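You operate a simulated robot arm through the tools that you are given. There is no shell and no other tool. Be economical: measure what you need, move in short steps, check, and stop when the job is done.

The job below is to be done with a simulated two-armed robot. You get a single attempt, and the scene is never put back.

Task
Take the gold nut from the top of the pouch bench and leave it on the white plate there. Fetch the yellow filter and set it on the shelf of the parts bench. Fetch the cup and stand it on top of the orange lens. Open the blue drawer, take the bolt on the top of the parts bench and put it away in the inside of the blue drawer, then shut the drawer. Fetch the funnel marked "56" from the top of the detector arch and set it on the top of the grey cabinet. Pick up the teal spanner with one hand, pass it to the other hand and put it on the steel stand. The order is free. Set down upright: yellow filter, cup, teal spanner.

It is judged by the outcome, as a careful person would: the job done as asked, and still so three seconds after it is handed in. It fails if anything else is knocked over, pushed out of place, dropped, spilled or broken.

Robot
Two 7-joint arms with three-finger grippers on one trunk, on a base that drives. Base frame: it is fixed to the floor where the robot stands at the start and does not move with it; the origin is under the middle of the robot, x ahead of it, y to its left, z up; the surface under the hand at the start is at about z = 80. Lengths are in cm, angles in degrees, forces in N, time in s.
The left shoulder is at the start at [7, 14.6, 113.8], the right one opposite. With the tool pointing down near the work surface each hand reaches from about 28 to 68 cm from the robot's upright axis, wherever it stands, measured 20 degrees to its own side. Places, roughly: blue drawer [-120, 640, 70]; bolt (3x2x5 cm) [70, 160, 80]; cup (6x6x8 cm) [70, 140, 80]; funnel [-125, 375, 125]; inside of the blue drawer [-130, 640, 70]; nut [50, 0, 75]; orange lens (7x7x6 cm) [50, 160, 80]; plate [100, -25, 75]; shelf of the parts bench [70, 120, 20]; steel stand (22x58 cm) [-242, 1084, 62]; teal spanner [-100, 625, 100]; top of the grey cabinet (50x17 cm) [-66, 426, 110]; yellow filter (6x6x9 cm) [50, 140, 80]. Payload 2.2 kg a hand.
The TCP of each hand is the grasp point between the finger pads, 2.8 cm short of the fingertips. In the tool frame z runs along the fingers and y along their closing line. Largest opening 10.2 cm; the body of the gripper starts 7.1 cm behind the TCP.
Orientation is that of the tool frame in the base frame, as a unit quaternion [x, y, z, w]. With the fingers straight down and closing along the base's y, the tool's x points along the base's -x, its y along +y and its z along -z.

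Tools
- The arms move only by the tool step_arm. It takes "left_plan", "right_plan" or both (then of equal length, played together; a hand with none holds still); each is a list of rows, each an object of numbers (a shift or turn left out is 0, a gripper value left out holds the last): "x", "y", "z": the shift along the tool's x, y, z in units of 30 mm (1.0 is 30 mm); "wx", "wy", "wz": the turn, a rotation vector about the tool's x, y, z in units of 6 degrees (1.0 is 6 degrees). In form: [{"x": .., "y": .., "z": .., "wx": .., "wy": .., "wz": ..}, ...]. A call has 1 to 12 rows; each row shifts and turns the commanded pose from where the row before left it, along the tool's axes as they then stand. "left_gripper" and "right_gripper" are, for a hand that has rows, the closure, from 0 (fully open) to 1 (shut), set as the call begins (left out, the last holds). A call with a number of a shift or a turn outside -1 to 1 is refused whole. A row lasts 0.2 s, in which the tool goes at most 5 cm and 8.6 degrees; a call with a longer step from one row to the next is refused whole, and so is a gripper value outside its range. A pose out of reach is approached as far as the arm can. The call stops where the force on the tool passes 40 N (or 10 N more than at its start, if that is more) or the arm is blocked; 0.2 s more then pass. The fingers move at their own pace and stop on an object; they squeeze with about 25 N. The grip force told is the motor's: it shows also when the fingers shut on nothing. Time passes only in rows, and 0.2 s behind the last, so rows that do not move let the fingers close. It gives the time, the measured TCP pose, the force on the tool (base axes), the opening and the grip force at its end, in the units of the frame above (readings bear some noise), with the torque about the TCP (base axes, N m) and any sound that the robot's microphone picked up.
- Cameras (640 x 400 px; columns grow to the right, rows downward): "scene" is now at [13.04, 1.33, 135.01]; the picture's right is [0.18, -0.98, 0.00], its down [-0.71, -0.13, -0.69] and it looks along [0.68, 0.12, -0.72] (base axes); focal length 264 px, centre (320, 200). "left" rides on the left gripper at [7.2, 3.8, -8.6] in its tool frame; the picture's right is [-0.46, 0.89, 0.00], its down [-0.60, -0.32, -0.73] and it looks along [-0.65, -0.34, 0.68] (tool axes); focal length 256 px, centre (320, 200). "right" rides on the right gripper at [6.9, 4.4, -8.6] in its tool frame; the picture's right is [-0.53, 0.85, 0.00], its down [-0.58, -0.36, -0.73] and it looks along [-0.62, -0.39, 0.68] (tool axes); focal length 256 px, centre (320, 200). There is no depth. A picture from a camera that has moved, and an enlarged one, comes with that camera's place and axes in the base frame and with its lens.
- grab_frame(camera): a new picture of that camera. The clock stands still meanwhile.
- lift_body(by): slides the trunk up (or, below 0, down) by that many cm; the arms and the scene camera ride with it, the base frame stays. It gives what a move gives, with no picture.
- roll_base(legs): drives the robot by 1 to 6 legs, each [ahead, left, turn to the left] in cm, cm and degrees, along the robot's own axes; the way and the turn of a leg run together, so that a leg with both is an arc; at most 150 cm and 180 degrees a leg. The arms and the cameras ride along, it lands a little off, and it stops where it bumps. It gives what a move gives.
- head_to(pan, tilt): turns the head with the scene camera to pan (to the left, within 86 degrees either way) and tilt (down, from -29 to 69), counted from straight ahead of the robot. It gives what a move gives.
- enlarge(camera, box): a new picture of the part [left, top, right, bottom] of that camera's present view, enlarged. The clock stands still meanwhile.
- close_job(): hands the job in; it is judged then, once.

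Go step by step. Nothing tells you exact positions but the pictures and the camera data: compare them with the known pose of the tool, close in by small moves and look again before you grip or let go. The budget is 217 turns and 212 pictures, counting those below and the enlarged ones. Unless the task says otherwise, let go and move clear before handing in.

The tools are called after "Call:" as a command line: name --argument value ..., lists and objects as JSON in quotes. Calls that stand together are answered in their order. step_arm: Moves the arms, as the interface text tells. Its arguments: {"type":"object","properties":{"left_plan":{"type":"array"},"left_gripper":{"type":"number"},"right_plan":{"type":"array"},"right_gripper":{"type":"number"}},"required":[]} The other tools are called the same way: lift_body (by) slides the trunk up or down; roll_base (legs) drives the base; head_to (pan, tilt) turns the head that bears the scene camera; grab_frame (camera) takes a picture; enlarge (camera, box) takes an enlarged picture of a part of a camera's view; close_job () hands the job in.

At the start:

```text
t: 0.0
left_position: [45.9, 34.33, 110.33]
left_orientation: [0.0, 1.0, 0.0, 0.0]
left_ft_force: [0.4, 0.0, -0.4]
left_ft_torque: [0.03, 0.0, 0.03]
left_width: 10.21
left_gripper_force: 0.0
right_position: [47.15, -7.56, 110.26]
right_orientation: [0.001, 1.0, -0.001, 0.0]
right_ft_force: [-0.3, 0.0, 0.1]
right_ft_torque: [-0.03, -0.02, -0.01]
right_width: 10.2
right_gripper_force: 0.1
trunk travel left (down, up): [-67.5, 26.5]
robot x, y, heading: [-0.1, -0.18, 0.2]
head pan, tilt: [10.2, 46.1]
```

scene: 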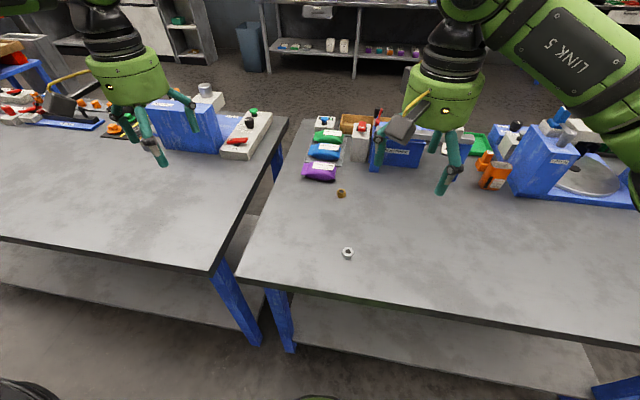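
right: 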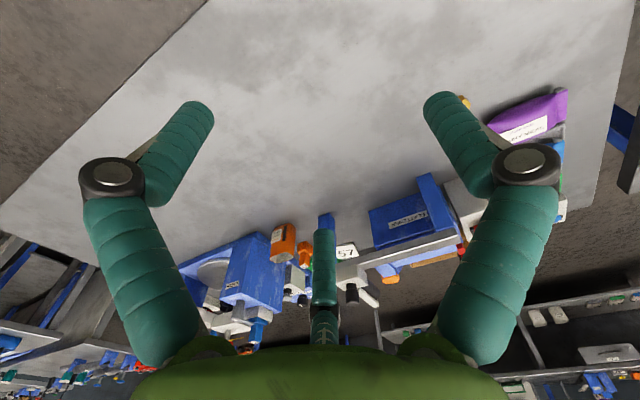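
left: 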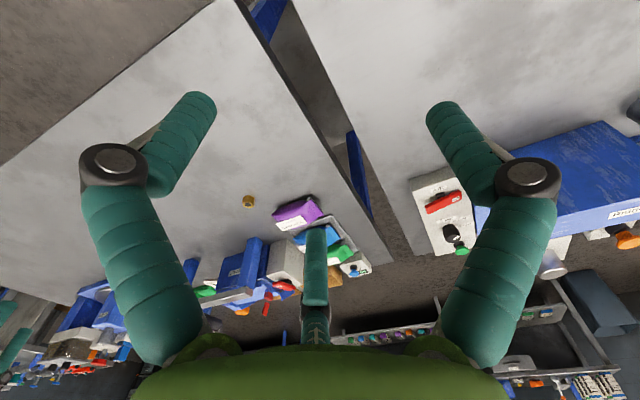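

The gold nut sits near (68.5, 4.6) on a surface at about z=80, with a silver decoy nut nearer. I look closer at the bench for the plate.

Call:
enlarge --camera "scene" --box '[280, 90, 640, 290]'

Call:
head_to --pan -25 --tilt 35

Call:
grab_frame --camera "scene"

```text
1.78 times, centred on (460, 190) of scene
camera zoom: at [13.04, 1.33, 135.01], right [0.18, -0.98, 0.0], down [-0.71, -0.13, -0.69], along [0.68, 0.12, -0.72], focal length 468 px, centre (71, 218)
```

zoom: 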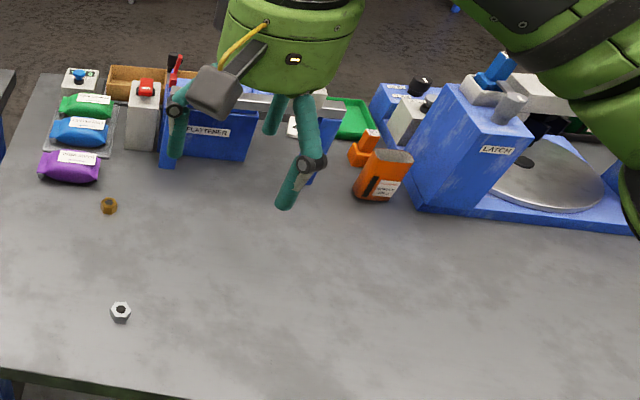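

```text
t: 1.0
left_position: [45.84, 34.22, 110.15]
left_orientation: [0.0, 1.0, 0.0, 0.001]
left_ft_force: [0.8, 0.1, 0.6]
left_ft_torque: [0.02, -0.04, 0.02]
left_width: 10.2
left_gripper_force: 0.1
right_position: [47.03, -7.64, 110.15]
right_orientation: [0.0, 1.0, 0.0, 0.0]
right_ft_force: [-0.3, 0.1, 1.0]
right_ft_torque: [0.0, 0.0, -0.01]
right_width: 10.2
right_gripper_force: 0.0
trunk travel left (down, up): [-67.5, 26.5]
robot x, y, heading: [0.14, 0.22, 0.3]
head pan, tilt: [-25.0, 35.0]
```

```text
207 pictures are left
camera scene: at [13.1, -3.8, 136.64], right [-0.42, -0.91, 0.0], down [-0.52, 0.24, -0.82], along [0.74, -0.35, -0.57], focal length 264 px, centre (320, 200)
```

scene: 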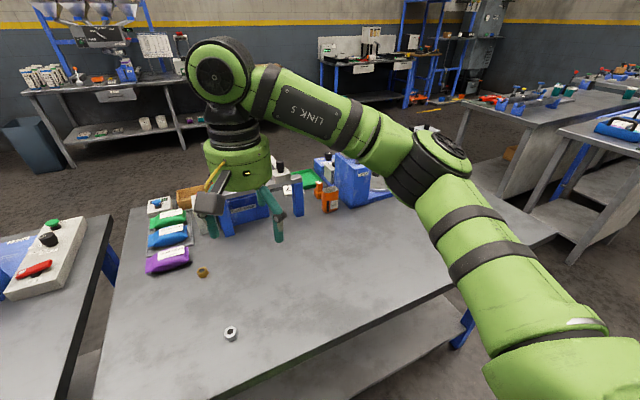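

The plate should be behind the right gripper, around (100,-25). I look from the right camera and move the arm out of the way.

Call:
enlarge --camera "right" --box '[160, 150, 480, 350]'

Call:
step_arm --right_plan '[{"y": -1}, {"y": -1}, {"y": -1}, {"y": -1}, {"y": -1}]'

Call:
grab_frame --camera "scene"

Call:
enlarge --camera "scene" --box '[120, 140, 440, 340]'

```text
2.00 times, centred on (320, 250) of right
camera zoom: at [40.21, -3.19, 118.74], right [0.53, 0.85, 0.0], down [0.58, -0.36, 0.73], along [0.62, -0.39, -0.68], focal length 512 px, centre (320, 100)
```

zoom: 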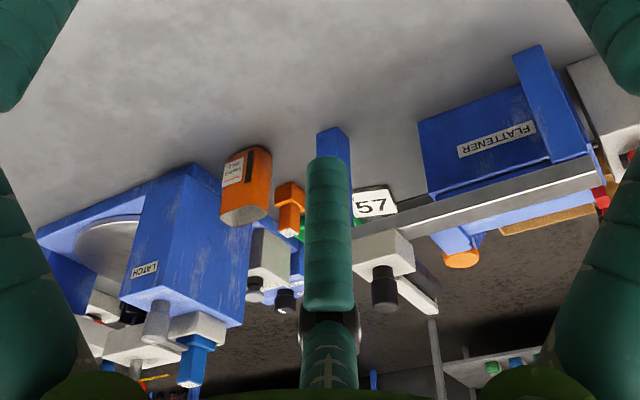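

```text
t: 2.2
left_position: [45.74, 34.14, 110.23]
left_orientation: [0.0, 1.0, 0.001, 0.0]
left_ft_force: [0.0, 1.3, -0.2]
left_ft_torque: [0.02, -0.02, 0.02]
left_width: 10.2
left_gripper_force: 0.1
right_position: [47.09, -22.68, 110.07]
right_orientation: [0.0, 1.0, 0.001, -0.001]
right_ft_force: [0.4, 0.7, 0.0]
right_ft_torque: [0.0, 0.01, 0.0]
right_width: 10.2
right_gripper_force: 0.1
trunk travel left (down, up): [-67.5, 26.5]
robot x, y, heading: [-0.14, 0.0, -0.3]
head pan, tilt: [-25.0, 35.0]
```

```text
205 pictures are left
camera scene: at [13.06, -3.95, 136.65], right [-0.42, -0.91, 0.0], down [-0.52, 0.24, -0.82], along [0.74, -0.35, -0.57], focal length 264 px, centre (320, 200)
```

scene: 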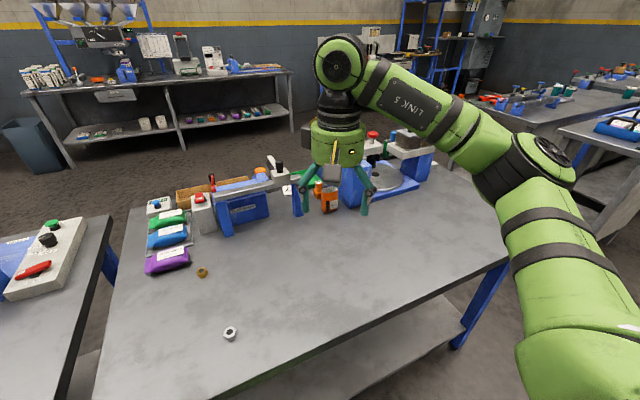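

```text
2.00 times, centred on (280, 240) of scene
camera zoom: at [13.06, -3.95, 136.65], right [-0.42, -0.91, 0.0], down [-0.52, 0.24, -0.82], along [0.74, -0.35, -0.57], focal length 527 px, centre (400, 120)
```

zoom: 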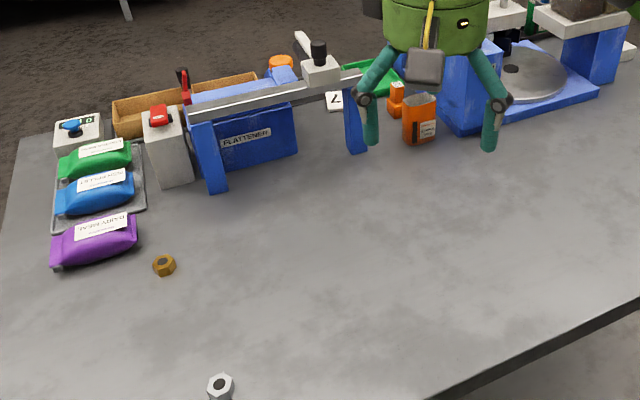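

The white plate "57" lies on the table around (98,-30), behind the flattener. I survey the rest: straight down in front, and left to the parts bench.

Call:
head_to --pan 0 --tilt 69

Call:
grab_frame --camera "scene"

Call:
head_to --pan 75 --tilt 25

Call:
grab_frame --camera "scene"

Call:
head_to --pan 10 --tilt 15

Call:
grab_frame --camera "scene"

```text
t: 3.2
left_position: [45.9, 34.26, 110.28]
left_orientation: [0.0, 1.0, 0.0, 0.0]
left_ft_force: [-0.7, -0.1, -0.1]
left_ft_torque: [0.0, 0.01, 0.01]
left_width: 10.19
left_gripper_force: 0.0
right_position: [47.08, -22.62, 110.02]
right_orientation: [0.0, 1.0, -0.001, 0.0]
right_ft_force: [0.5, 0.0, -1.0]
right_ft_torque: [0.01, -0.03, 0.0]
right_width: 10.2
right_gripper_force: 0.1
trunk travel left (down, up): [-67.5, 26.5]
robot x, y, heading: [0.06, 0.06, 0.1]
head pan, tilt: [0.0, 68.8]
```

```text
203 pictures are left
camera scene: at [10.71, -0.11, 132.28], right [0.0, -1.0, 0.0], down [-0.93, 0.0, -0.36], along [0.36, 0.0, -0.93], focal length 264 px, centre (320, 200)
```

scene: 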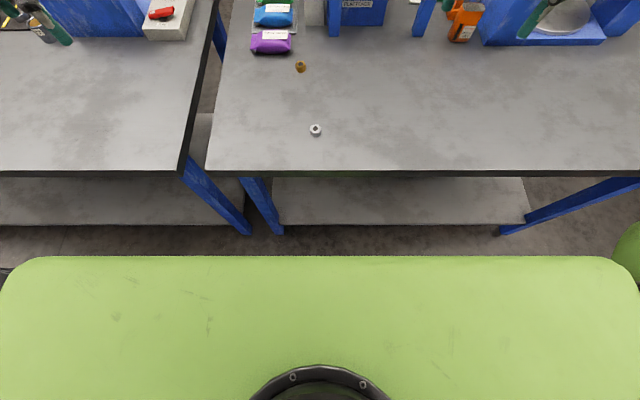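

```text
t: 4.7
left_position: [45.81, 34.32, 110.24]
left_orientation: [0.001, 1.0, 0.0, 0.0]
left_ft_force: [0.2, -0.2, -0.1]
left_ft_torque: [-0.03, -0.01, 0.03]
left_width: 10.2
left_gripper_force: 0.0
right_position: [47.03, -22.56, 110.08]
right_orientation: [0.0, 1.0, 0.0, 0.0]
right_ft_force: [1.3, -0.1, 0.4]
right_ft_torque: [0.0, 0.02, -0.01]
right_width: 10.21
right_gripper_force: 0.1
trunk travel left (down, up): [-67.5, 26.5]
robot x, y, heading: [-0.42, 0.1, 0.1]
head pan, tilt: [75.0, 25.0]
```

```text
202 pictures are left
camera scene: at [7.51, 8.81, 138.22], right [0.97, -0.26, 0.0], down [-0.11, -0.41, -0.91], along [0.24, 0.88, -0.42], focal length 264 px, centre (320, 200)
```

scene: 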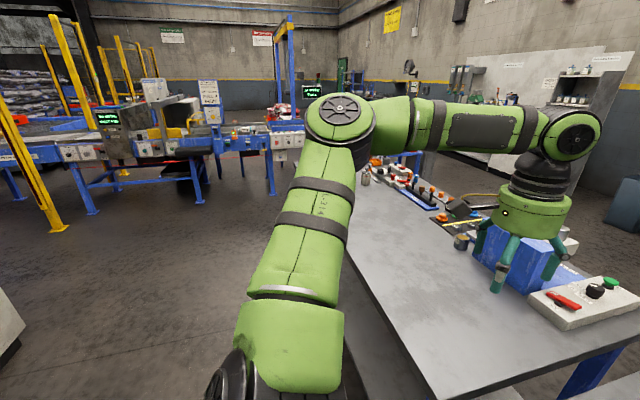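

```text
t: 6.0
left_position: [45.85, 34.33, 110.33]
left_orientation: [0.0, 1.0, 0.0, 0.0]
left_ft_force: [0.1, -0.8, -1.3]
left_ft_torque: [0.0, 0.0, 0.01]
left_width: 10.18
left_gripper_force: 0.0
right_position: [47.14, -22.74, 110.08]
right_orientation: [0.0, 1.0, 0.0, 0.0]
right_ft_force: [-0.3, 0.7, 1.0]
right_ft_torque: [0.0, 0.01, 0.0]
right_width: 10.21
right_gripper_force: 0.0
trunk travel left (down, up): [-67.5, 26.5]
robot x, y, heading: [-0.11, -0.15, -0.1]
head pan, tilt: [10.0, 15.0]
```

```text
201 pictures are left
camera scene: at [14.32, 1.54, 139.84], right [0.17, -0.98, 0.0], down [-0.26, -0.05, -0.97], along [0.95, 0.17, -0.26], focal length 264 px, centre (320, 200)
```

scene: 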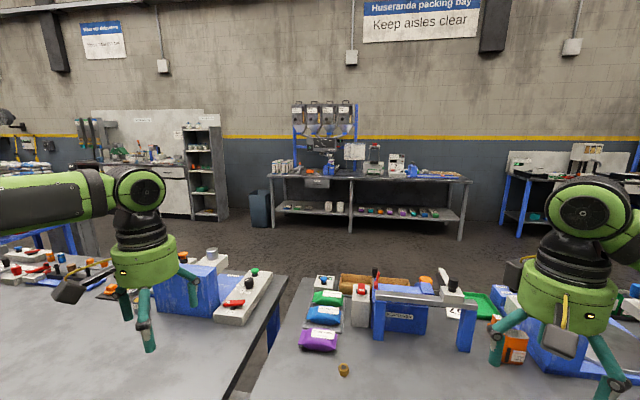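

I'll drive 6 cm forward and bring the right hand over the gold nut.

Call:
roll_base --legs '[[6, 0, 0]]'

Call:
step_arm --right_plan '[{"y": 1, "x": -0.6}, {"y": 1, "x": -0.6}, {"y": 1, "x": -0.6}, {"y": 1, "x": -0.6}, {"y": 1, "x": -0.6}, {"y": 1, "x": -0.6}, {"y": 1, "x": -0.6}, {"y": 1, "x": -0.6}, {"y": 0.1, "x": -0.3, "z": 0.8}, {"z": 1}, {"z": 1}, {"z": 1}]'

Call:
head_to --pan 0 --tilt 50

Call:
grab_frame --camera "scene"

Call:
grab_frame --camera "right"

```text
t: 7.0
left_position: [51.39, 34.25, 110.25]
left_orientation: [0.0, 1.0, 0.0, 0.002]
left_ft_force: [-0.1, 0.6, -0.5]
left_ft_torque: [0.02, -0.06, 0.0]
left_width: 10.21
left_gripper_force: 0.0
right_position: [52.57, -22.56, 110.28]
right_orientation: [0.0, 1.0, -0.001, 0.002]
right_ft_force: [-0.3, 0.8, 0.6]
right_ft_torque: [0.02, -0.03, -0.01]
right_width: 10.2
right_gripper_force: 0.1
trunk travel left (down, up): [-67.5, 26.5]
robot x, y, heading: [5.64, -0.21, -0.2]
head pan, tilt: [10.0, 15.0]
```

```text
t: 9.6
left_position: [51.72, 34.38, 110.15]
left_orientation: [0.0, 1.0, 0.0, 0.0]
left_ft_force: [0.1, -0.2, -0.7]
left_ft_torque: [0.03, 0.01, -0.01]
left_width: 10.19
left_gripper_force: 0.1
right_position: [65.62, -1.05, 98.49]
right_orientation: [0.0, 1.0, 0.0, 0.0]
right_ft_force: [0.5, 0.3, -0.6]
right_ft_torque: [0.02, -0.04, -0.01]
right_width: 10.18
right_gripper_force: 0.1
right hand out of reach, approached as far as the arm can: row 7, 8
trunk travel left (down, up): [-67.5, 26.5]
robot x, y, heading: [5.83, -0.21, -0.2]
head pan, tilt: [10.0, 15.0]
```

```text
t: 10.6
left_position: [51.58, 34.21, 110.17]
left_orientation: [0.001, 1.0, 0.0, 0.0]
left_ft_force: [0.3, -1.1, -1.1]
left_ft_torque: [0.0, 0.0, -0.03]
left_width: 10.22
left_gripper_force: 0.1
right_position: [65.59, -1.0, 98.54]
right_orientation: [0.001, 1.0, 0.0, 0.0]
right_ft_force: [-0.8, -0.3, -0.1]
right_ft_torque: [0.02, -0.03, -0.02]
right_width: 10.17
right_gripper_force: 0.0
trunk travel left (down, up): [-67.5, 26.5]
robot x, y, heading: [5.57, -0.14, 0.0]
head pan, tilt: [0.0, 50.0]
```

```text
200 pictures are left
camera scene: at [18.62, -0.08, 134.48], right [0.0, -1.0, 0.0], down [-0.77, 0.0, -0.64], along [0.64, 0.0, -0.77], focal length 264 px, centre (320, 200)
```

scene: 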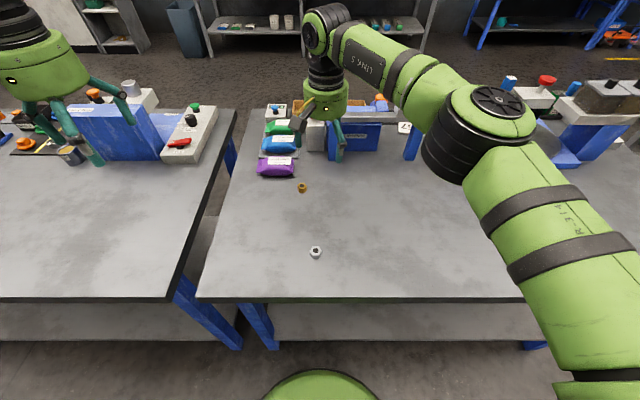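

```text
199 pictures are left
camera right: at [58.62, 3.32, 107.1], right [0.53, 0.85, 0.0], down [0.58, -0.36, 0.73], along [0.62, -0.39, -0.68], focal length 256 px, centre (320, 200)
```

right: 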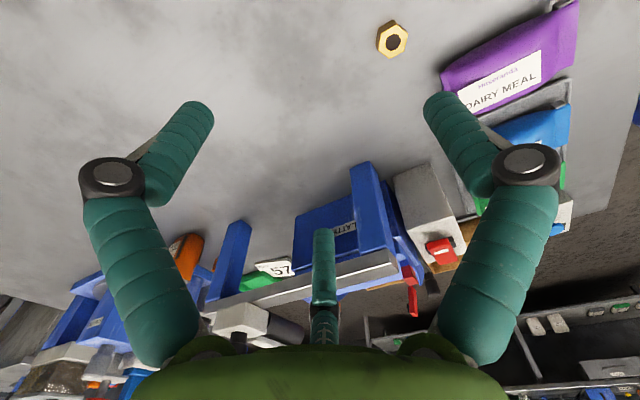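

The nut is at about (68.0, 5.1). I move over it with a half-open gripper and lower.

Call:
step_arm --right_plan '[{"y": 1, "x": -0.4}, {"y": 1, "x": -0.4}, {"z": 1}, {"z": 1}, {"z": 0.7}]' --right_gripper 0.45

Call:
grab_frame --camera "right"

Call:
enlarge --camera "scene" --box '[220, 80, 420, 205]'

```text
t: 11.8
left_position: [51.74, 34.08, 110.2]
left_orientation: [0.0, 1.0, 0.0, 0.001]
left_ft_force: [-0.1, 0.8, 0.3]
left_ft_torque: [0.01, 0.01, 0.02]
left_width: 10.2
left_gripper_force: 0.0
right_position: [65.53, 3.42, 89.58]
right_orientation: [-0.001, 1.0, 0.0, 0.0]
right_ft_force: [-0.2, -0.5, -1.1]
right_ft_torque: [-0.02, 0.0, 0.01]
right_width: 5.61
right_gripper_force: 0.0
right hand out of reach, approached as far as the arm can: row 1, 2
trunk travel left (down, up): [-67.5, 26.5]
robot x, y, heading: [5.64, -0.09, -0.1]
head pan, tilt: [0.0, 50.0]
```

```text
198 pictures are left
camera right: at [58.6, 7.79, 98.2], right [0.53, 0.85, 0.0], down [0.58, -0.36, 0.73], along [0.62, -0.39, -0.68], focal length 256 px, centre (320, 200)
```

right: 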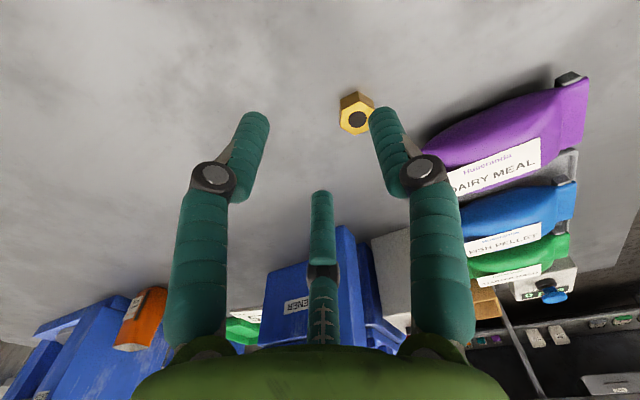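

```text
3.20 times, centred on (320, 142) of scene
camera zoom: at [18.62, -0.08, 134.48], right [0.0, -1.0, 0.0], down [-0.77, 0.0, -0.64], along [0.64, 0.0, -0.77], focal length 843 px, centre (320, 384)
```

zoom: 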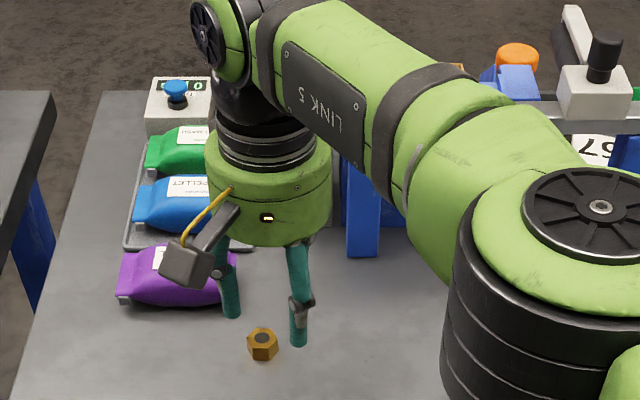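

The nut is at (68.0, 5.07). I'll roll 3 cm closer.

Call:
roll_base --legs '[[3, 0, 0]]'

Call:
step_arm --right_plan '[{"y": 0.55}]'

Call:
grab_frame --camera "right"

```text
t: 12.6
left_position: [54.09, 34.19, 110.51]
left_orientation: [0.0, 1.0, 0.0, 0.003]
left_ft_force: [-0.9, 0.9, 1.3]
left_ft_torque: [0.03, -0.01, 0.02]
left_width: 10.19
left_gripper_force: 0.0
right_position: [68.05, 3.39, 89.93]
right_orientation: [-0.001, 1.0, 0.0, 0.004]
right_ft_force: [-1.2, 0.0, 0.5]
right_ft_torque: [0.0, -0.01, -0.01]
right_width: 5.62
right_gripper_force: 0.0
trunk travel left (down, up): [-67.5, 26.5]
robot x, y, heading: [9.03, -0.19, 0.2]
head pan, tilt: [0.0, 50.0]
```

```text
t: 13.0
left_position: [54.32, 34.42, 110.4]
left_orientation: [0.0, 1.0, 0.0, 0.0]
left_ft_force: [-0.1, 0.3, -0.2]
left_ft_torque: [-0.01, 0.02, -0.01]
left_width: 10.21
left_gripper_force: 0.1
right_position: [67.93, 4.35, 89.98]
right_orientation: [-0.001, 1.0, 0.0, 0.001]
right_ft_force: [0.1, -0.3, -0.2]
right_ft_torque: [-0.04, -0.06, 0.02]
right_width: 5.6
right_gripper_force: 0.0
right hand out of reach, approached as far as the arm can: row 1
trunk travel left (down, up): [-67.5, 26.5]
robot x, y, heading: [8.92, 0.26, -0.1]
head pan, tilt: [0.0, 50.0]
```

```text
196 pictures are left
camera right: at [61.01, 8.73, 98.47], right [0.53, 0.85, 0.0], down [0.58, -0.36, 0.73], along [0.62, -0.39, -0.68], focal length 256 px, centre (320, 200)
```

right: 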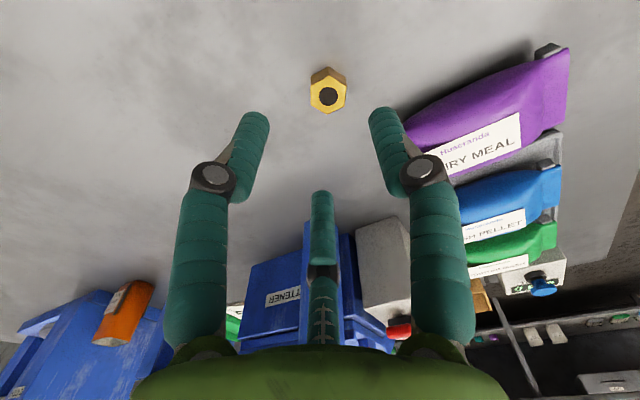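

Aligned well enough (nut within the jaws). Lower to z≈83 and look.

Call:
step_arm --right_plan '[{"z": 0.8}, {"z": 0.8}, {"z": 0.6, "y": 0.15}]'

Call:
grab_frame --camera "right"

```text
t: 13.8
left_position: [54.56, 34.43, 110.18]
left_orientation: [0.0, 1.0, 0.001, 0.001]
left_ft_force: [0.5, 0.6, 0.0]
left_ft_torque: [-0.01, -0.04, -0.01]
left_width: 10.22
left_gripper_force: 0.0
right_position: [67.4, 4.33, 84.26]
right_orientation: [-0.001, 1.0, 0.001, 0.002]
right_ft_force: [0.2, -0.4, -0.3]
right_ft_torque: [-0.01, -0.02, 0.02]
right_width: 5.6
right_gripper_force: 0.0
right hand out of reach, approached as far as the arm can: row 2, 3
trunk travel left (down, up): [-67.5, 26.5]
robot x, y, heading: [8.95, -0.09, 0.2]
head pan, tilt: [0.0, 50.0]
```

```text
195 pictures are left
camera right: at [60.5, 8.68, 92.75], right [0.53, 0.85, 0.0], down [0.58, -0.36, 0.73], along [0.62, -0.39, -0.68], focal length 256 px, centre (320, 200)
```

right: 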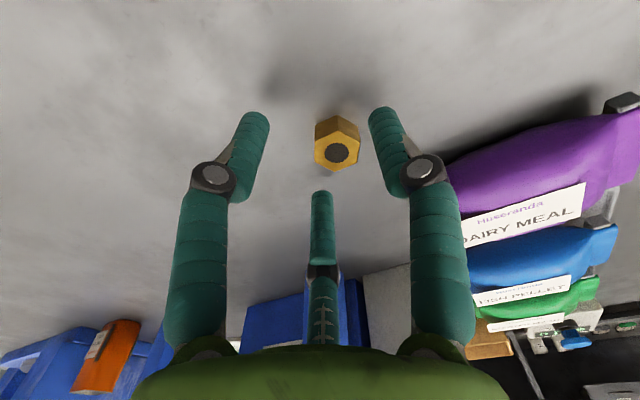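

The right arm is at its limit here; I'll raise the hand, shift the base left 8 cm, and re-center.

Call:
step_arm --right_plan '[{"z": -1}, {"z": -1}]'

Call:
roll_base --legs '[[0, 8, 0]]'

Call:
step_arm --right_plan '[{"y": -0.8}, {"y": -0.8}, {"y": -0.8, "z": 0.4}]'

Call:
grab_frame --camera "right"

```text
t: 14.4
left_position: [54.48, 34.38, 110.35]
left_orientation: [0.0, 1.0, 0.0, 0.001]
left_ft_force: [-0.4, 0.4, 0.1]
left_ft_torque: [-0.01, -0.02, -0.01]
left_width: 10.19
left_gripper_force: 0.1
right_position: [67.25, 4.4, 90.25]
right_orientation: [0.0, 1.0, 0.0, 0.002]
right_ft_force: [-0.2, 0.4, 0.2]
right_ft_torque: [0.02, 0.0, -0.02]
right_width: 5.59
right_gripper_force: 0.1
trunk travel left (down, up): [-67.5, 26.5]
robot x, y, heading: [8.87, 0.09, -0.1]
head pan, tilt: [0.0, 50.0]
```

```text
t: 15.5
left_position: [54.66, 41.96, 110.39]
left_orientation: [0.001, 1.0, 0.001, 0.002]
left_ft_force: [-0.3, -0.3, 0.0]
left_ft_torque: [0.0, 0.04, 0.0]
left_width: 10.18
left_gripper_force: 0.2
right_position: [67.29, 11.81, 90.29]
right_orientation: [-0.001, 1.0, 0.002, 0.001]
right_ft_force: [0.1, -0.9, -0.7]
right_ft_torque: [0.01, 0.0, 0.0]
right_width: 5.62
right_gripper_force: 0.0
trunk travel left (down, up): [-67.5, 26.5]
robot x, y, heading: [8.63, 7.86, -0.1]
head pan, tilt: [0.0, 50.0]
```

```text
t: 16.3
left_position: [54.63, 42.14, 110.33]
left_orientation: [-0.001, 1.0, -0.001, 0.001]
left_ft_force: [0.5, -0.6, -0.4]
left_ft_torque: [0.02, 0.02, 0.0]
left_width: 10.2
left_gripper_force: 0.0
right_position: [67.16, 4.96, 88.91]
right_orientation: [0.0, 1.0, 0.002, 0.0]
right_ft_force: [0.4, 0.0, -0.1]
right_ft_torque: [0.04, -0.01, -0.02]
right_width: 5.65
right_gripper_force: 0.0
trunk travel left (down, up): [-67.5, 26.5]
robot x, y, heading: [8.8, 8.23, 0.0]
head pan, tilt: [0.0, 50.0]
```

```text
194 pictures are left
camera right: at [60.3, 9.29, 97.55], right [0.53, 0.85, 0.0], down [0.58, -0.37, 0.73], along [0.62, -0.39, -0.68], focal length 256 px, centre (320, 200)
```

right: 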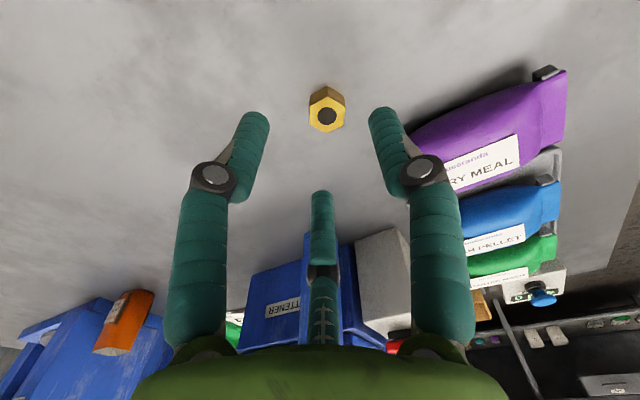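

Call:
step_arm --right_plan '[{"z": 0.7, "x": -0.23}, {"z": 0.7}, {"z": 0.5}]'

Call:
grab_frame --camera "right"

Call:
enlarge --camera "scene" --box '[240, 120, 400, 220]'

```text
t: 17.1
left_position: [54.56, 42.07, 110.21]
left_orientation: [0.001, 1.0, 0.0, 0.002]
left_ft_force: [-0.7, 0.6, 0.6]
left_ft_torque: [-0.01, 0.04, -0.01]
left_width: 10.17
left_gripper_force: 0.0
right_position: [67.94, 4.92, 83.2]
right_orientation: [0.0, 1.0, -0.001, 0.0]
right_ft_force: [-0.3, 1.4, 0.1]
right_ft_torque: [-0.02, -0.04, 0.04]
right_width: 5.63
right_gripper_force: 0.0
trunk travel left (down, up): [-67.5, 26.5]
robot x, y, heading: [8.76, 7.7, -0.1]
head pan, tilt: [0.0, 50.0]
```

```text
193 pictures are left
camera right: at [60.98, 9.29, 91.78], right [0.53, 0.84, 0.0], down [0.58, -0.36, 0.73], along [0.62, -0.39, -0.68], focal length 256 px, centre (320, 200)
```

right: 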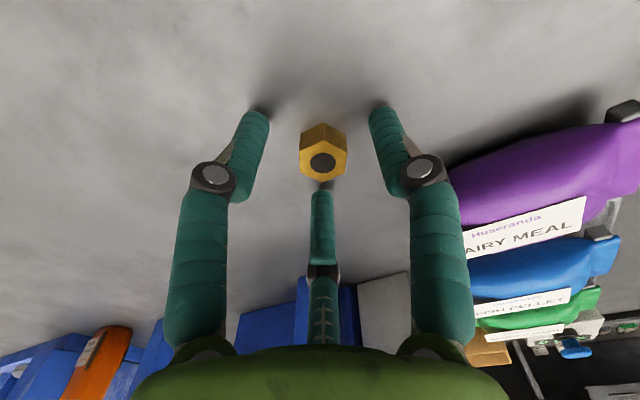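

```text
4.00 times, centred on (320, 170) of scene
camera zoom: at [21.56, 7.81, 134.47], right [0.0, -1.0, 0.0], down [-0.77, 0.0, -0.64], along [0.64, 0.0, -0.77], focal length 1054 px, centre (320, 320)
```

zoom: 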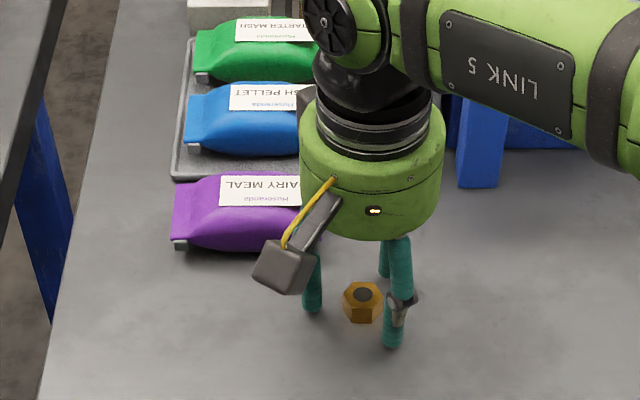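

Call:
step_arm --right_plan '[{}, {}, {}, {"z": -0.5}, {"z": -1}, {"z": -1}, {"z": -1}, {"z": -1}]' --right_gripper 1

Call:
grab_frame --camera "right"

```text
t: 18.9
left_position: [54.59, 42.1, 110.37]
left_orientation: [0.001, 1.0, 0.001, 0.001]
left_ft_force: [0.4, 0.1, 0.8]
left_ft_torque: [0.0, 0.0, 0.01]
left_width: 10.18
left_gripper_force: 0.0
right_position: [67.71, 4.83, 96.88]
right_orientation: [0.0, 1.0, -0.001, 0.001]
right_ft_force: [0.0, 0.7, -0.3]
right_ft_torque: [0.02, -0.04, 0.01]
right_width: 2.48
right_gripper_force: 24.6
trunk travel left (down, up): [-67.5, 26.5]
robot x, y, heading: [8.87, 7.86, 0.2]
head pan, tilt: [0.0, 50.0]
```

```text
191 pictures are left
camera right: at [60.9, 9.25, 105.42], right [0.53, 0.85, 0.0], down [0.58, -0.36, 0.73], along [0.62, -0.39, -0.68], focal length 256 px, centre (320, 200)
```

right: 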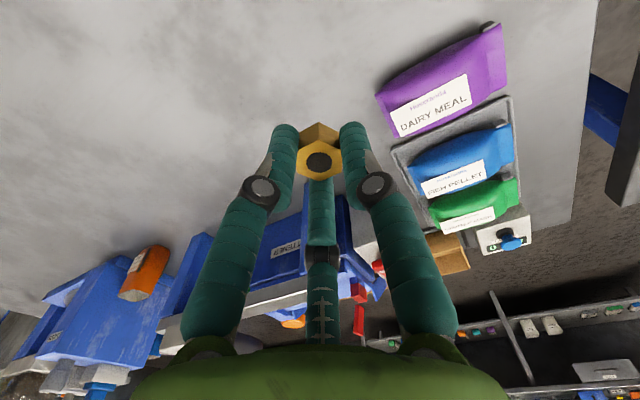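

The nut is held. I back away and look to the right side for the route around the bench.

Call:
step_arm --right_plan '[{"z": -1, "x": 1}, {"z": -1, "x": 1}, {"z": -1, "x": 1}, {"x": 1, "y": -1}, {"x": 1, "y": -1}, {"x": 1, "y": -1}, {"x": 0.5, "y": -1}, {"y": -1}]'

Call:
roll_base --legs '[[-35, 0, 0]]'

Call:
head_to --pan -50 --tilt 25

Call:
grab_frame --camera "scene"

```text
t: 20.7
left_position: [54.53, 42.01, 110.3]
left_orientation: [0.001, 1.0, 0.001, 0.001]
left_ft_force: [0.2, 0.4, 0.7]
left_ft_torque: [0.02, 0.0, -0.01]
left_width: 10.22
left_gripper_force: 0.0
right_position: [48.51, -10.22, 105.73]
right_orientation: [0.0, 1.0, 0.001, 0.001]
right_ft_force: [0.0, -1.5, 1.0]
right_ft_torque: [0.0, -0.01, -0.04]
right_width: 2.48
right_gripper_force: 25.3
trunk travel left (down, up): [-67.5, 26.5]
robot x, y, heading: [9.0, 7.87, 0.3]
head pan, tilt: [0.0, 50.0]
```

```text
t: 22.9
left_position: [20.07, 42.13, 110.22]
left_orientation: [0.002, 1.0, 0.0, 0.001]
left_ft_force: [0.4, 0.6, 0.5]
left_ft_torque: [-0.03, -0.03, 0.0]
left_width: 10.21
left_gripper_force: 0.0
right_position: [13.82, -10.3, 105.67]
right_orientation: [0.001, 1.0, -0.001, 0.0]
right_ft_force: [0.3, -0.2, -0.2]
right_ft_torque: [-0.04, -0.02, 0.01]
right_width: 2.48
right_gripper_force: 25.4
trunk travel left (down, up): [-67.5, 26.5]
robot x, y, heading: [-26.01, 8.19, 0.1]
head pan, tilt: [0.0, 50.0]
```

```text
t: 24.1
left_position: [20.0, 42.12, 110.27]
left_orientation: [0.001, 1.0, 0.0, 0.001]
left_ft_force: [0.3, 0.9, 0.4]
left_ft_torque: [-0.02, 0.03, -0.03]
left_width: 10.2
left_gripper_force: 0.1
right_position: [13.89, -10.28, 105.76]
right_orientation: [0.001, 1.0, 0.0, 0.0]
right_ft_force: [-0.8, -0.4, 0.5]
right_ft_torque: [-0.01, 0.02, -0.03]
right_width: 2.46
right_gripper_force: 24.5
trunk travel left (down, up): [-67.5, 26.5]
robot x, y, heading: [-26.0, 7.69, -0.0]
head pan, tilt: [-50.0, 25.0]
```

```text
190 pictures are left
camera scene: at [-14.83, 0.76, 138.22], right [-0.77, -0.64, 0.0], down [-0.27, 0.32, -0.91], along [0.58, -0.69, -0.42], focal length 264 px, centre (320, 200)
```

scene: 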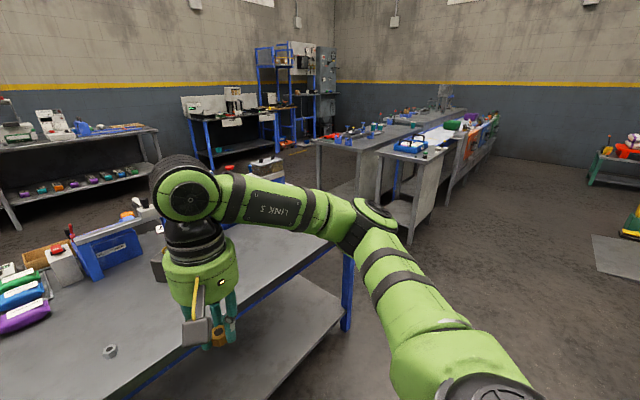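

Bench end is near y≈-100 and the next table starts near y≈-200, leaving a passage. I drive around to the rear side and face back toward the plate.

Call:
roll_base --legs '[[0, -150, 0], [0, -8, 0], [150, 0, 0], [45, 0, 0], [0, 0, 180]]'

Call:
head_to --pan -30 --tilt 35

Call:
grab_frame --camera "scene"

```text
t: 49.0
left_position: [128.37, -181.2, 110.18]
left_orientation: [1.0, 0.023, -0.001, 0.0]
left_ft_force: [-0.2, -0.2, 0.0]
left_ft_torque: [0.01, 0.02, -0.04]
left_width: 10.17
left_gripper_force: 0.0
right_position: [131.93, -128.66, 105.75]
right_orientation: [1.0, 0.024, 0.0, 0.001]
right_ft_force: [0.4, 0.6, -0.2]
right_ft_torque: [0.01, 0.02, -0.02]
right_width: 2.55
right_gripper_force: 25.3
trunk travel left (down, up): [-67.5, 26.5]
robot x, y, heading: [172.75, -144.67, -177.2]
head pan, tilt: [-50.0, 25.0]
```

```text
t: 49.9
left_position: [128.36, -181.08, 110.22]
left_orientation: [1.0, 0.024, -0.001, 0.0]
left_ft_force: [0.5, -0.3, 0.7]
left_ft_torque: [0.01, 0.0, 0.02]
left_width: 10.21
left_gripper_force: 0.1
right_position: [131.87, -128.55, 105.69]
right_orientation: [1.0, 0.025, 0.001, 0.0]
right_ft_force: [0.2, -0.5, -0.3]
right_ft_torque: [0.0, 0.01, 0.02]
right_width: 2.56
right_gripper_force: 25.5
trunk travel left (down, up): [-67.5, 26.5]
robot x, y, heading: [172.61, -144.91, -176.8]
head pan, tilt: [-30.0, 35.0]
```

```text
189 pictures are left
camera scene: at [159.8, -141.03, 136.65], right [0.46, 0.89, 0.0], down [0.51, -0.26, -0.82], along [-0.73, 0.38, -0.57], focal length 264 px, centre (320, 200)
```

scene: 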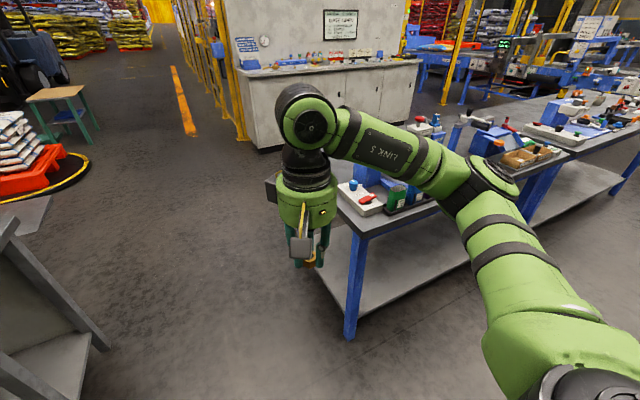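

Call:
roll_base --legs '[[0, 0, -3], [0, -97, 0], [0, 0, 0]]'

Call:
head_to --pan -15 --tilt 45

Call:
grab_frame --camera "scene"

```text
t: 55.7
left_position: [126.75, -80.84, 110.28]
left_orientation: [1.0, 0.003, -0.001, 0.0]
left_ft_force: [-0.1, 0.3, 0.5]
left_ft_torque: [-0.01, -0.03, 0.02]
left_width: 10.2
left_gripper_force: 0.0
right_position: [132.44, -28.29, 105.72]
right_orientation: [1.0, 0.004, 0.0, 0.0]
right_ft_force: [0.5, -0.3, 0.4]
right_ft_torque: [0.07, 0.0, 0.0]
right_width: 2.54
right_gripper_force: 24.6
trunk travel left (down, up): [-67.5, 26.5]
robot x, y, heading: [172.27, -46.02, -179.7]
head pan, tilt: [-30.0, 35.0]
```

```text
t: 56.5
left_position: [126.77, -80.66, 110.32]
left_orientation: [1.0, 0.003, -0.002, 0.0]
left_ft_force: [-0.2, -0.3, -0.6]
left_ft_torque: [-0.02, -0.01, 0.02]
left_width: 10.21
left_gripper_force: 0.1
right_position: [132.35, -28.41, 105.75]
right_orientation: [1.0, 0.004, 0.0, 0.0]
right_ft_force: [-0.5, 0.2, -1.5]
right_ft_torque: [-0.02, 0.03, -0.04]
right_width: 2.56
right_gripper_force: 24.9
trunk travel left (down, up): [-67.5, 26.5]
robot x, y, heading: [172.1, -45.95, -179.6]
head pan, tilt: [-15.0, 45.0]
```

```text
188 pictures are left
camera scene: at [159.52, -44.21, 135.17], right [0.25, 0.97, 0.0], down [0.68, -0.18, -0.71], along [-0.68, 0.18, -0.71], focal length 264 px, centre (320, 200)
```

scene: 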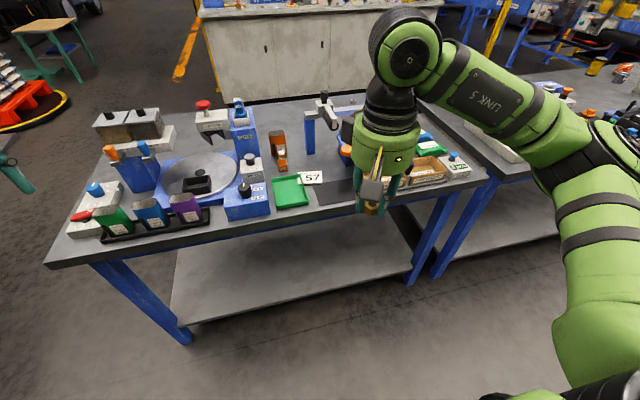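

Call:
enlarge --camera "scene" --box '[220, 90, 420, 215]'

Call:
grab_frame --camera "right"

```text
3.20 times, centred on (320, 152) of scene
camera zoom: at [159.52, -44.21, 135.17], right [0.25, 0.97, 0.0], down [0.68, -0.18, -0.71], along [-0.68, 0.18, -0.71], focal length 843 px, centre (320, 352)
```

zoom: 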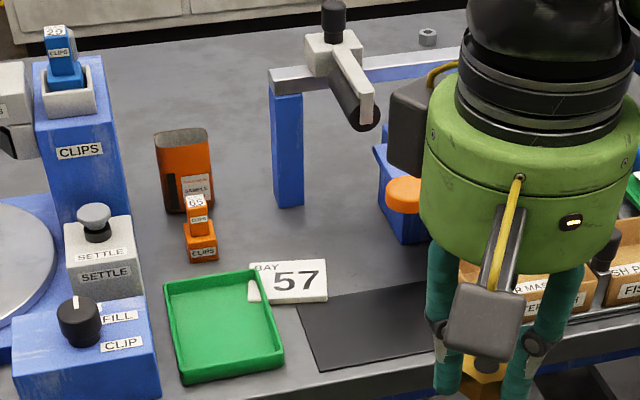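

```text
186 pictures are left
camera right: at [139.33, -32.69, 114.28], right [-0.53, -0.85, 0.0], down [-0.58, 0.36, 0.73], along [-0.62, 0.39, -0.68], focal length 256 px, centre (320, 200)
```

right: 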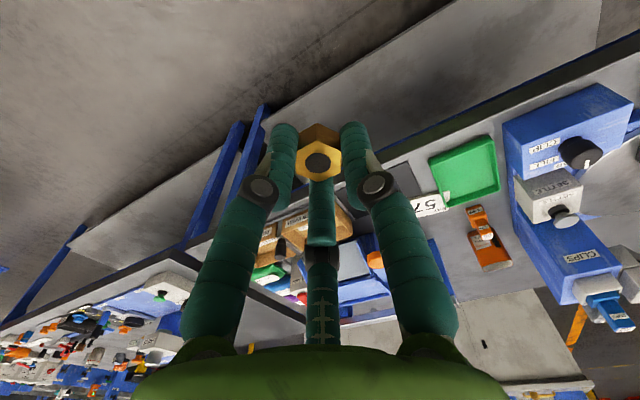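

The only white plate seen so far is the "BAY 57" one at about (96.5,-31). I clear the arm aside to check the remainder of the bench for another white plate.

Call:
step_arm --right_plan '[{"y": -1, "z": -1}, {"y": -1, "z": -1}, {"y": -1}, {"y": -1}, {"y": -1}, {"y": -1}, {"y": -1}]'

Call:
enlarge --camera "scene" --box '[100, 60, 500, 310]'

```text
t: 58.1
left_position: [126.79, -80.68, 110.18]
left_orientation: [1.0, 0.003, -0.001, 0.0]
left_ft_force: [-0.1, 1.1, 0.6]
left_ft_torque: [0.0, 0.0, 0.02]
left_width: 10.2
left_gripper_force: 0.0
right_position: [132.26, -7.2, 111.86]
right_orientation: [1.0, 0.005, 0.0, 0.002]
right_ft_force: [-0.1, -0.1, -0.7]
right_ft_torque: [-0.03, 0.0, -0.04]
right_width: 2.55
right_gripper_force: 25.4
trunk travel left (down, up): [-67.5, 26.5]
robot x, y, heading: [172.03, -46.17, -179.8]
head pan, tilt: [-15.0, 45.0]
```

```text
1.60 times, centred on (300, 185) of scene
camera zoom: at [159.57, -44.09, 135.17], right [0.25, 0.97, 0.0], down [0.68, -0.18, -0.71], along [-0.68, 0.18, -0.71], focal length 422 px, centre (352, 224)
```

zoom: 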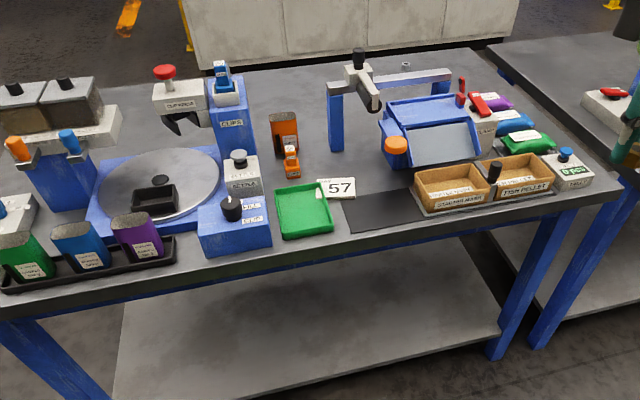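

Only plate 57 qualifies. I pull the left hand back/up, drive 27 cm closer, and bring the nut above the plate (97,-30.3).

Call:
step_arm --left_plan '[{"z": -1, "x": 1}, {"z": -1, "x": 1}, {"z": -1, "x": 1}, {"z": -1, "x": 1}]'

Call:
roll_base --legs '[[26, 0, 0]]'

Call:
step_arm --right_plan '[{"y": 1, "x": -0.4}, {"y": 1, "x": -0.4}, {"y": 1, "x": -0.4}, {"y": 1, "x": -0.4}, {"y": 1, "x": -0.4}, {"y": 1, "x": -0.4}, {"y": 1, "x": -0.4}, {"y": 0.7, "z": 0.5}, {"z": 1}]'

Call:
grab_frame --camera "right"

Call:
grab_frame --camera "scene"

```text
t: 59.1
left_position: [139.01, -80.59, 122.34]
left_orientation: [1.0, 0.004, -0.002, -0.001]
left_ft_force: [0.1, 0.0, 0.2]
left_ft_torque: [0.0, 0.03, -0.02]
left_width: 10.21
left_gripper_force: 0.0
right_position: [132.45, -7.29, 111.97]
right_orientation: [1.0, 0.005, -0.002, 0.001]
right_ft_force: [0.6, 0.9, -0.3]
right_ft_torque: [-0.02, 0.04, -0.03]
right_width: 2.61
right_gripper_force: 24.8
trunk travel left (down, up): [-67.5, 26.5]
robot x, y, heading: [172.19, -46.3, -179.6]
head pan, tilt: [-15.0, 45.0]
```

```text
t: 60.9
left_position: [113.15, -80.97, 122.24]
left_orientation: [1.0, 0.004, -0.001, 0.0]
left_ft_force: [-1.0, 0.7, -0.1]
left_ft_torque: [-0.02, 0.02, -0.05]
left_width: 10.19
left_gripper_force: 0.1
right_position: [106.53, -7.4, 112.01]
right_orientation: [1.0, 0.005, -0.002, 0.0]
right_ft_force: [0.8, 0.0, -0.1]
right_ft_torque: [0.05, 0.0, 0.01]
right_width: 2.53
right_gripper_force: 25.2
trunk travel left (down, up): [-67.5, 26.5]
robot x, y, heading: [146.21, -46.64, -179.3]
head pan, tilt: [-15.0, 45.0]
```

```text
t: 62.9
left_position: [112.86, -80.85, 122.22]
left_orientation: [1.0, 0.003, 0.0, 0.001]
left_ft_force: [-0.2, 0.3, -0.7]
left_ft_torque: [0.02, -0.04, -0.03]
left_width: 10.2
left_gripper_force: 0.1
right_position: [98.19, -30.58, 107.34]
right_orientation: [1.0, 0.003, 0.0, 0.001]
right_ft_force: [0.4, -0.6, 0.1]
right_ft_torque: [-0.02, 0.01, 0.02]
right_width: 2.58
right_gripper_force: 25.0
trunk travel left (down, up): [-67.5, 26.5]
robot x, y, heading: [146.74, -46.49, -179.6]
head pan, tilt: [-15.0, 45.0]
```

```text
184 pictures are left
camera right: at [105.16, -34.91, 115.91], right [-0.53, -0.85, 0.0], down [-0.58, 0.36, 0.73], along [-0.62, 0.39, -0.68], focal length 256 px, centre (320, 200)
```

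right: 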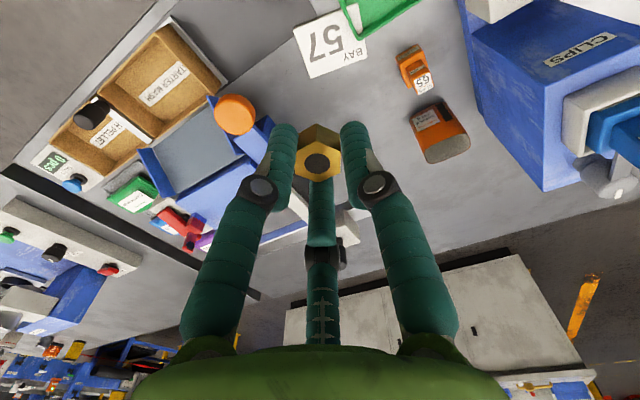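

```text
183 pictures are left
camera scene: at [133.65, -44.28, 135.16], right [0.25, 0.97, 0.0], down [0.68, -0.18, -0.71], along [-0.68, 0.18, -0.71], focal length 264 px, centre (320, 200)
```

scene: 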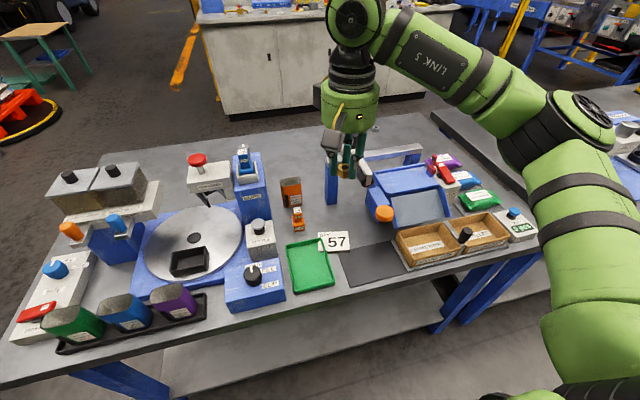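

Plate centre ~(96.2,-30.6). Lower in stages.

Call:
step_arm --right_plan '[{"x": -0.65, "z": 1}, {"z": 1}, {"z": 1}, {"z": 1}, {"z": 1}, {"z": 1}]'

Call:
grab_frame --camera "right"

Call:
enlarge --camera "scene" --box '[260, 140, 420, 290]'

```text
t: 64.3
left_position: [112.97, -80.92, 122.17]
left_orientation: [1.0, 0.003, -0.001, 0.0]
left_ft_force: [-0.4, -0.7, -0.1]
left_ft_torque: [-0.02, -0.01, 0.01]
left_width: 10.19
left_gripper_force: 0.0
right_position: [96.2, -30.56, 89.47]
right_orientation: [1.0, 0.004, 0.001, -0.001]
right_ft_force: [-0.8, -0.2, -0.1]
right_ft_torque: [0.0, -0.04, 0.01]
right_width: 2.55
right_gripper_force: 25.0
trunk travel left (down, up): [-67.5, 26.5]
robot x, y, heading: [146.42, -46.3, -179.7]
head pan, tilt: [-15.0, 45.0]
```

```text
182 pictures are left
camera right: at [103.14, -34.83, 98.09], right [-0.53, -0.85, 0.0], down [-0.58, 0.36, 0.73], along [-0.62, 0.39, -0.68], focal length 256 px, centre (320, 200)
```

right: 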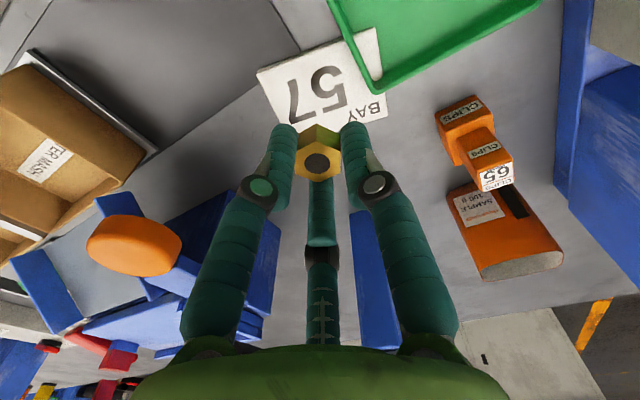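

```text
2.67 times, centred on (340, 215) of scene
camera zoom: at [133.66, -44.4, 135.16], right [0.25, 0.97, 0.0], down [0.68, -0.18, -0.71], along [-0.68, 0.18, -0.71], focal length 703 px, centre (267, 160)
```

zoom: 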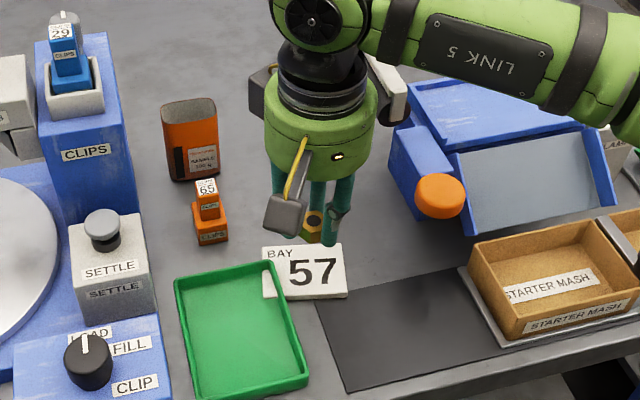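

Call:
step_arm --right_plan '[{"z": 0.8, "y": 0.1, "x": 0.08}, {"z": 0.6}, {"z": 0.3}]'

Call:
enlarge --camera "scene" --box '[290, 190, 390, 260]'

Call:
grab_frame --camera "right"

```text
t: 65.1
left_position: [112.97, -80.99, 122.22]
left_orientation: [1.0, 0.004, -0.002, 0.0]
left_ft_force: [-0.1, -0.2, -0.2]
left_ft_torque: [0.03, -0.01, 0.02]
left_width: 10.19
left_gripper_force: 0.1
right_position: [96.4, -30.87, 84.42]
right_orientation: [1.0, 0.004, -0.001, 0.0]
right_ft_force: [0.4, 0.0, 0.9]
right_ft_torque: [0.01, -0.02, 0.01]
right_width: 2.58
right_gripper_force: 25.3
trunk travel left (down, up): [-67.5, 26.5]
robot x, y, heading: [146.44, -46.13, -179.7]
head pan, tilt: [-15.0, 45.0]
```

```text
5.71 times, centred on (340, 225) of scene
camera zoom: at [133.72, -44.42, 135.17], right [0.25, 0.97, 0.0], down [0.68, -0.18, -0.71], along [-0.68, 0.18, -0.71], focal length 1506 px, centre (206, 57)
```

zoom: 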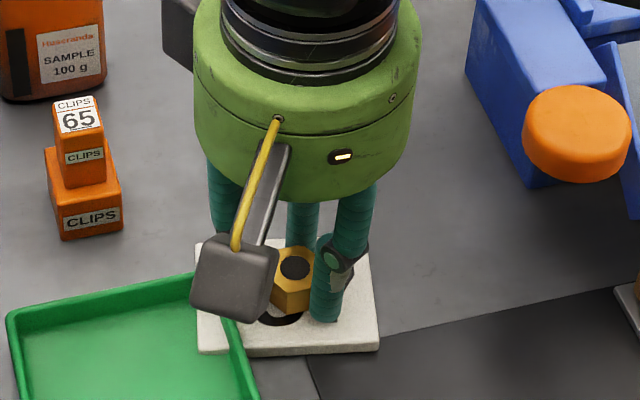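

```text
179 pictures are left
camera right: at [103.36, -35.18, 93.05], right [-0.53, -0.85, 0.0], down [-0.58, 0.36, 0.73], along [-0.62, 0.39, -0.68], focal length 256 px, centre (320, 200)
```

right: 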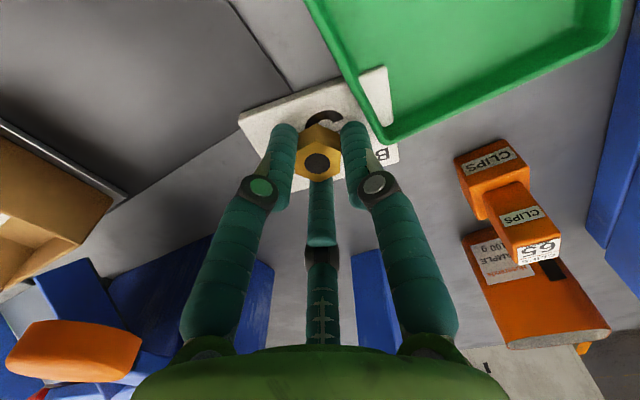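

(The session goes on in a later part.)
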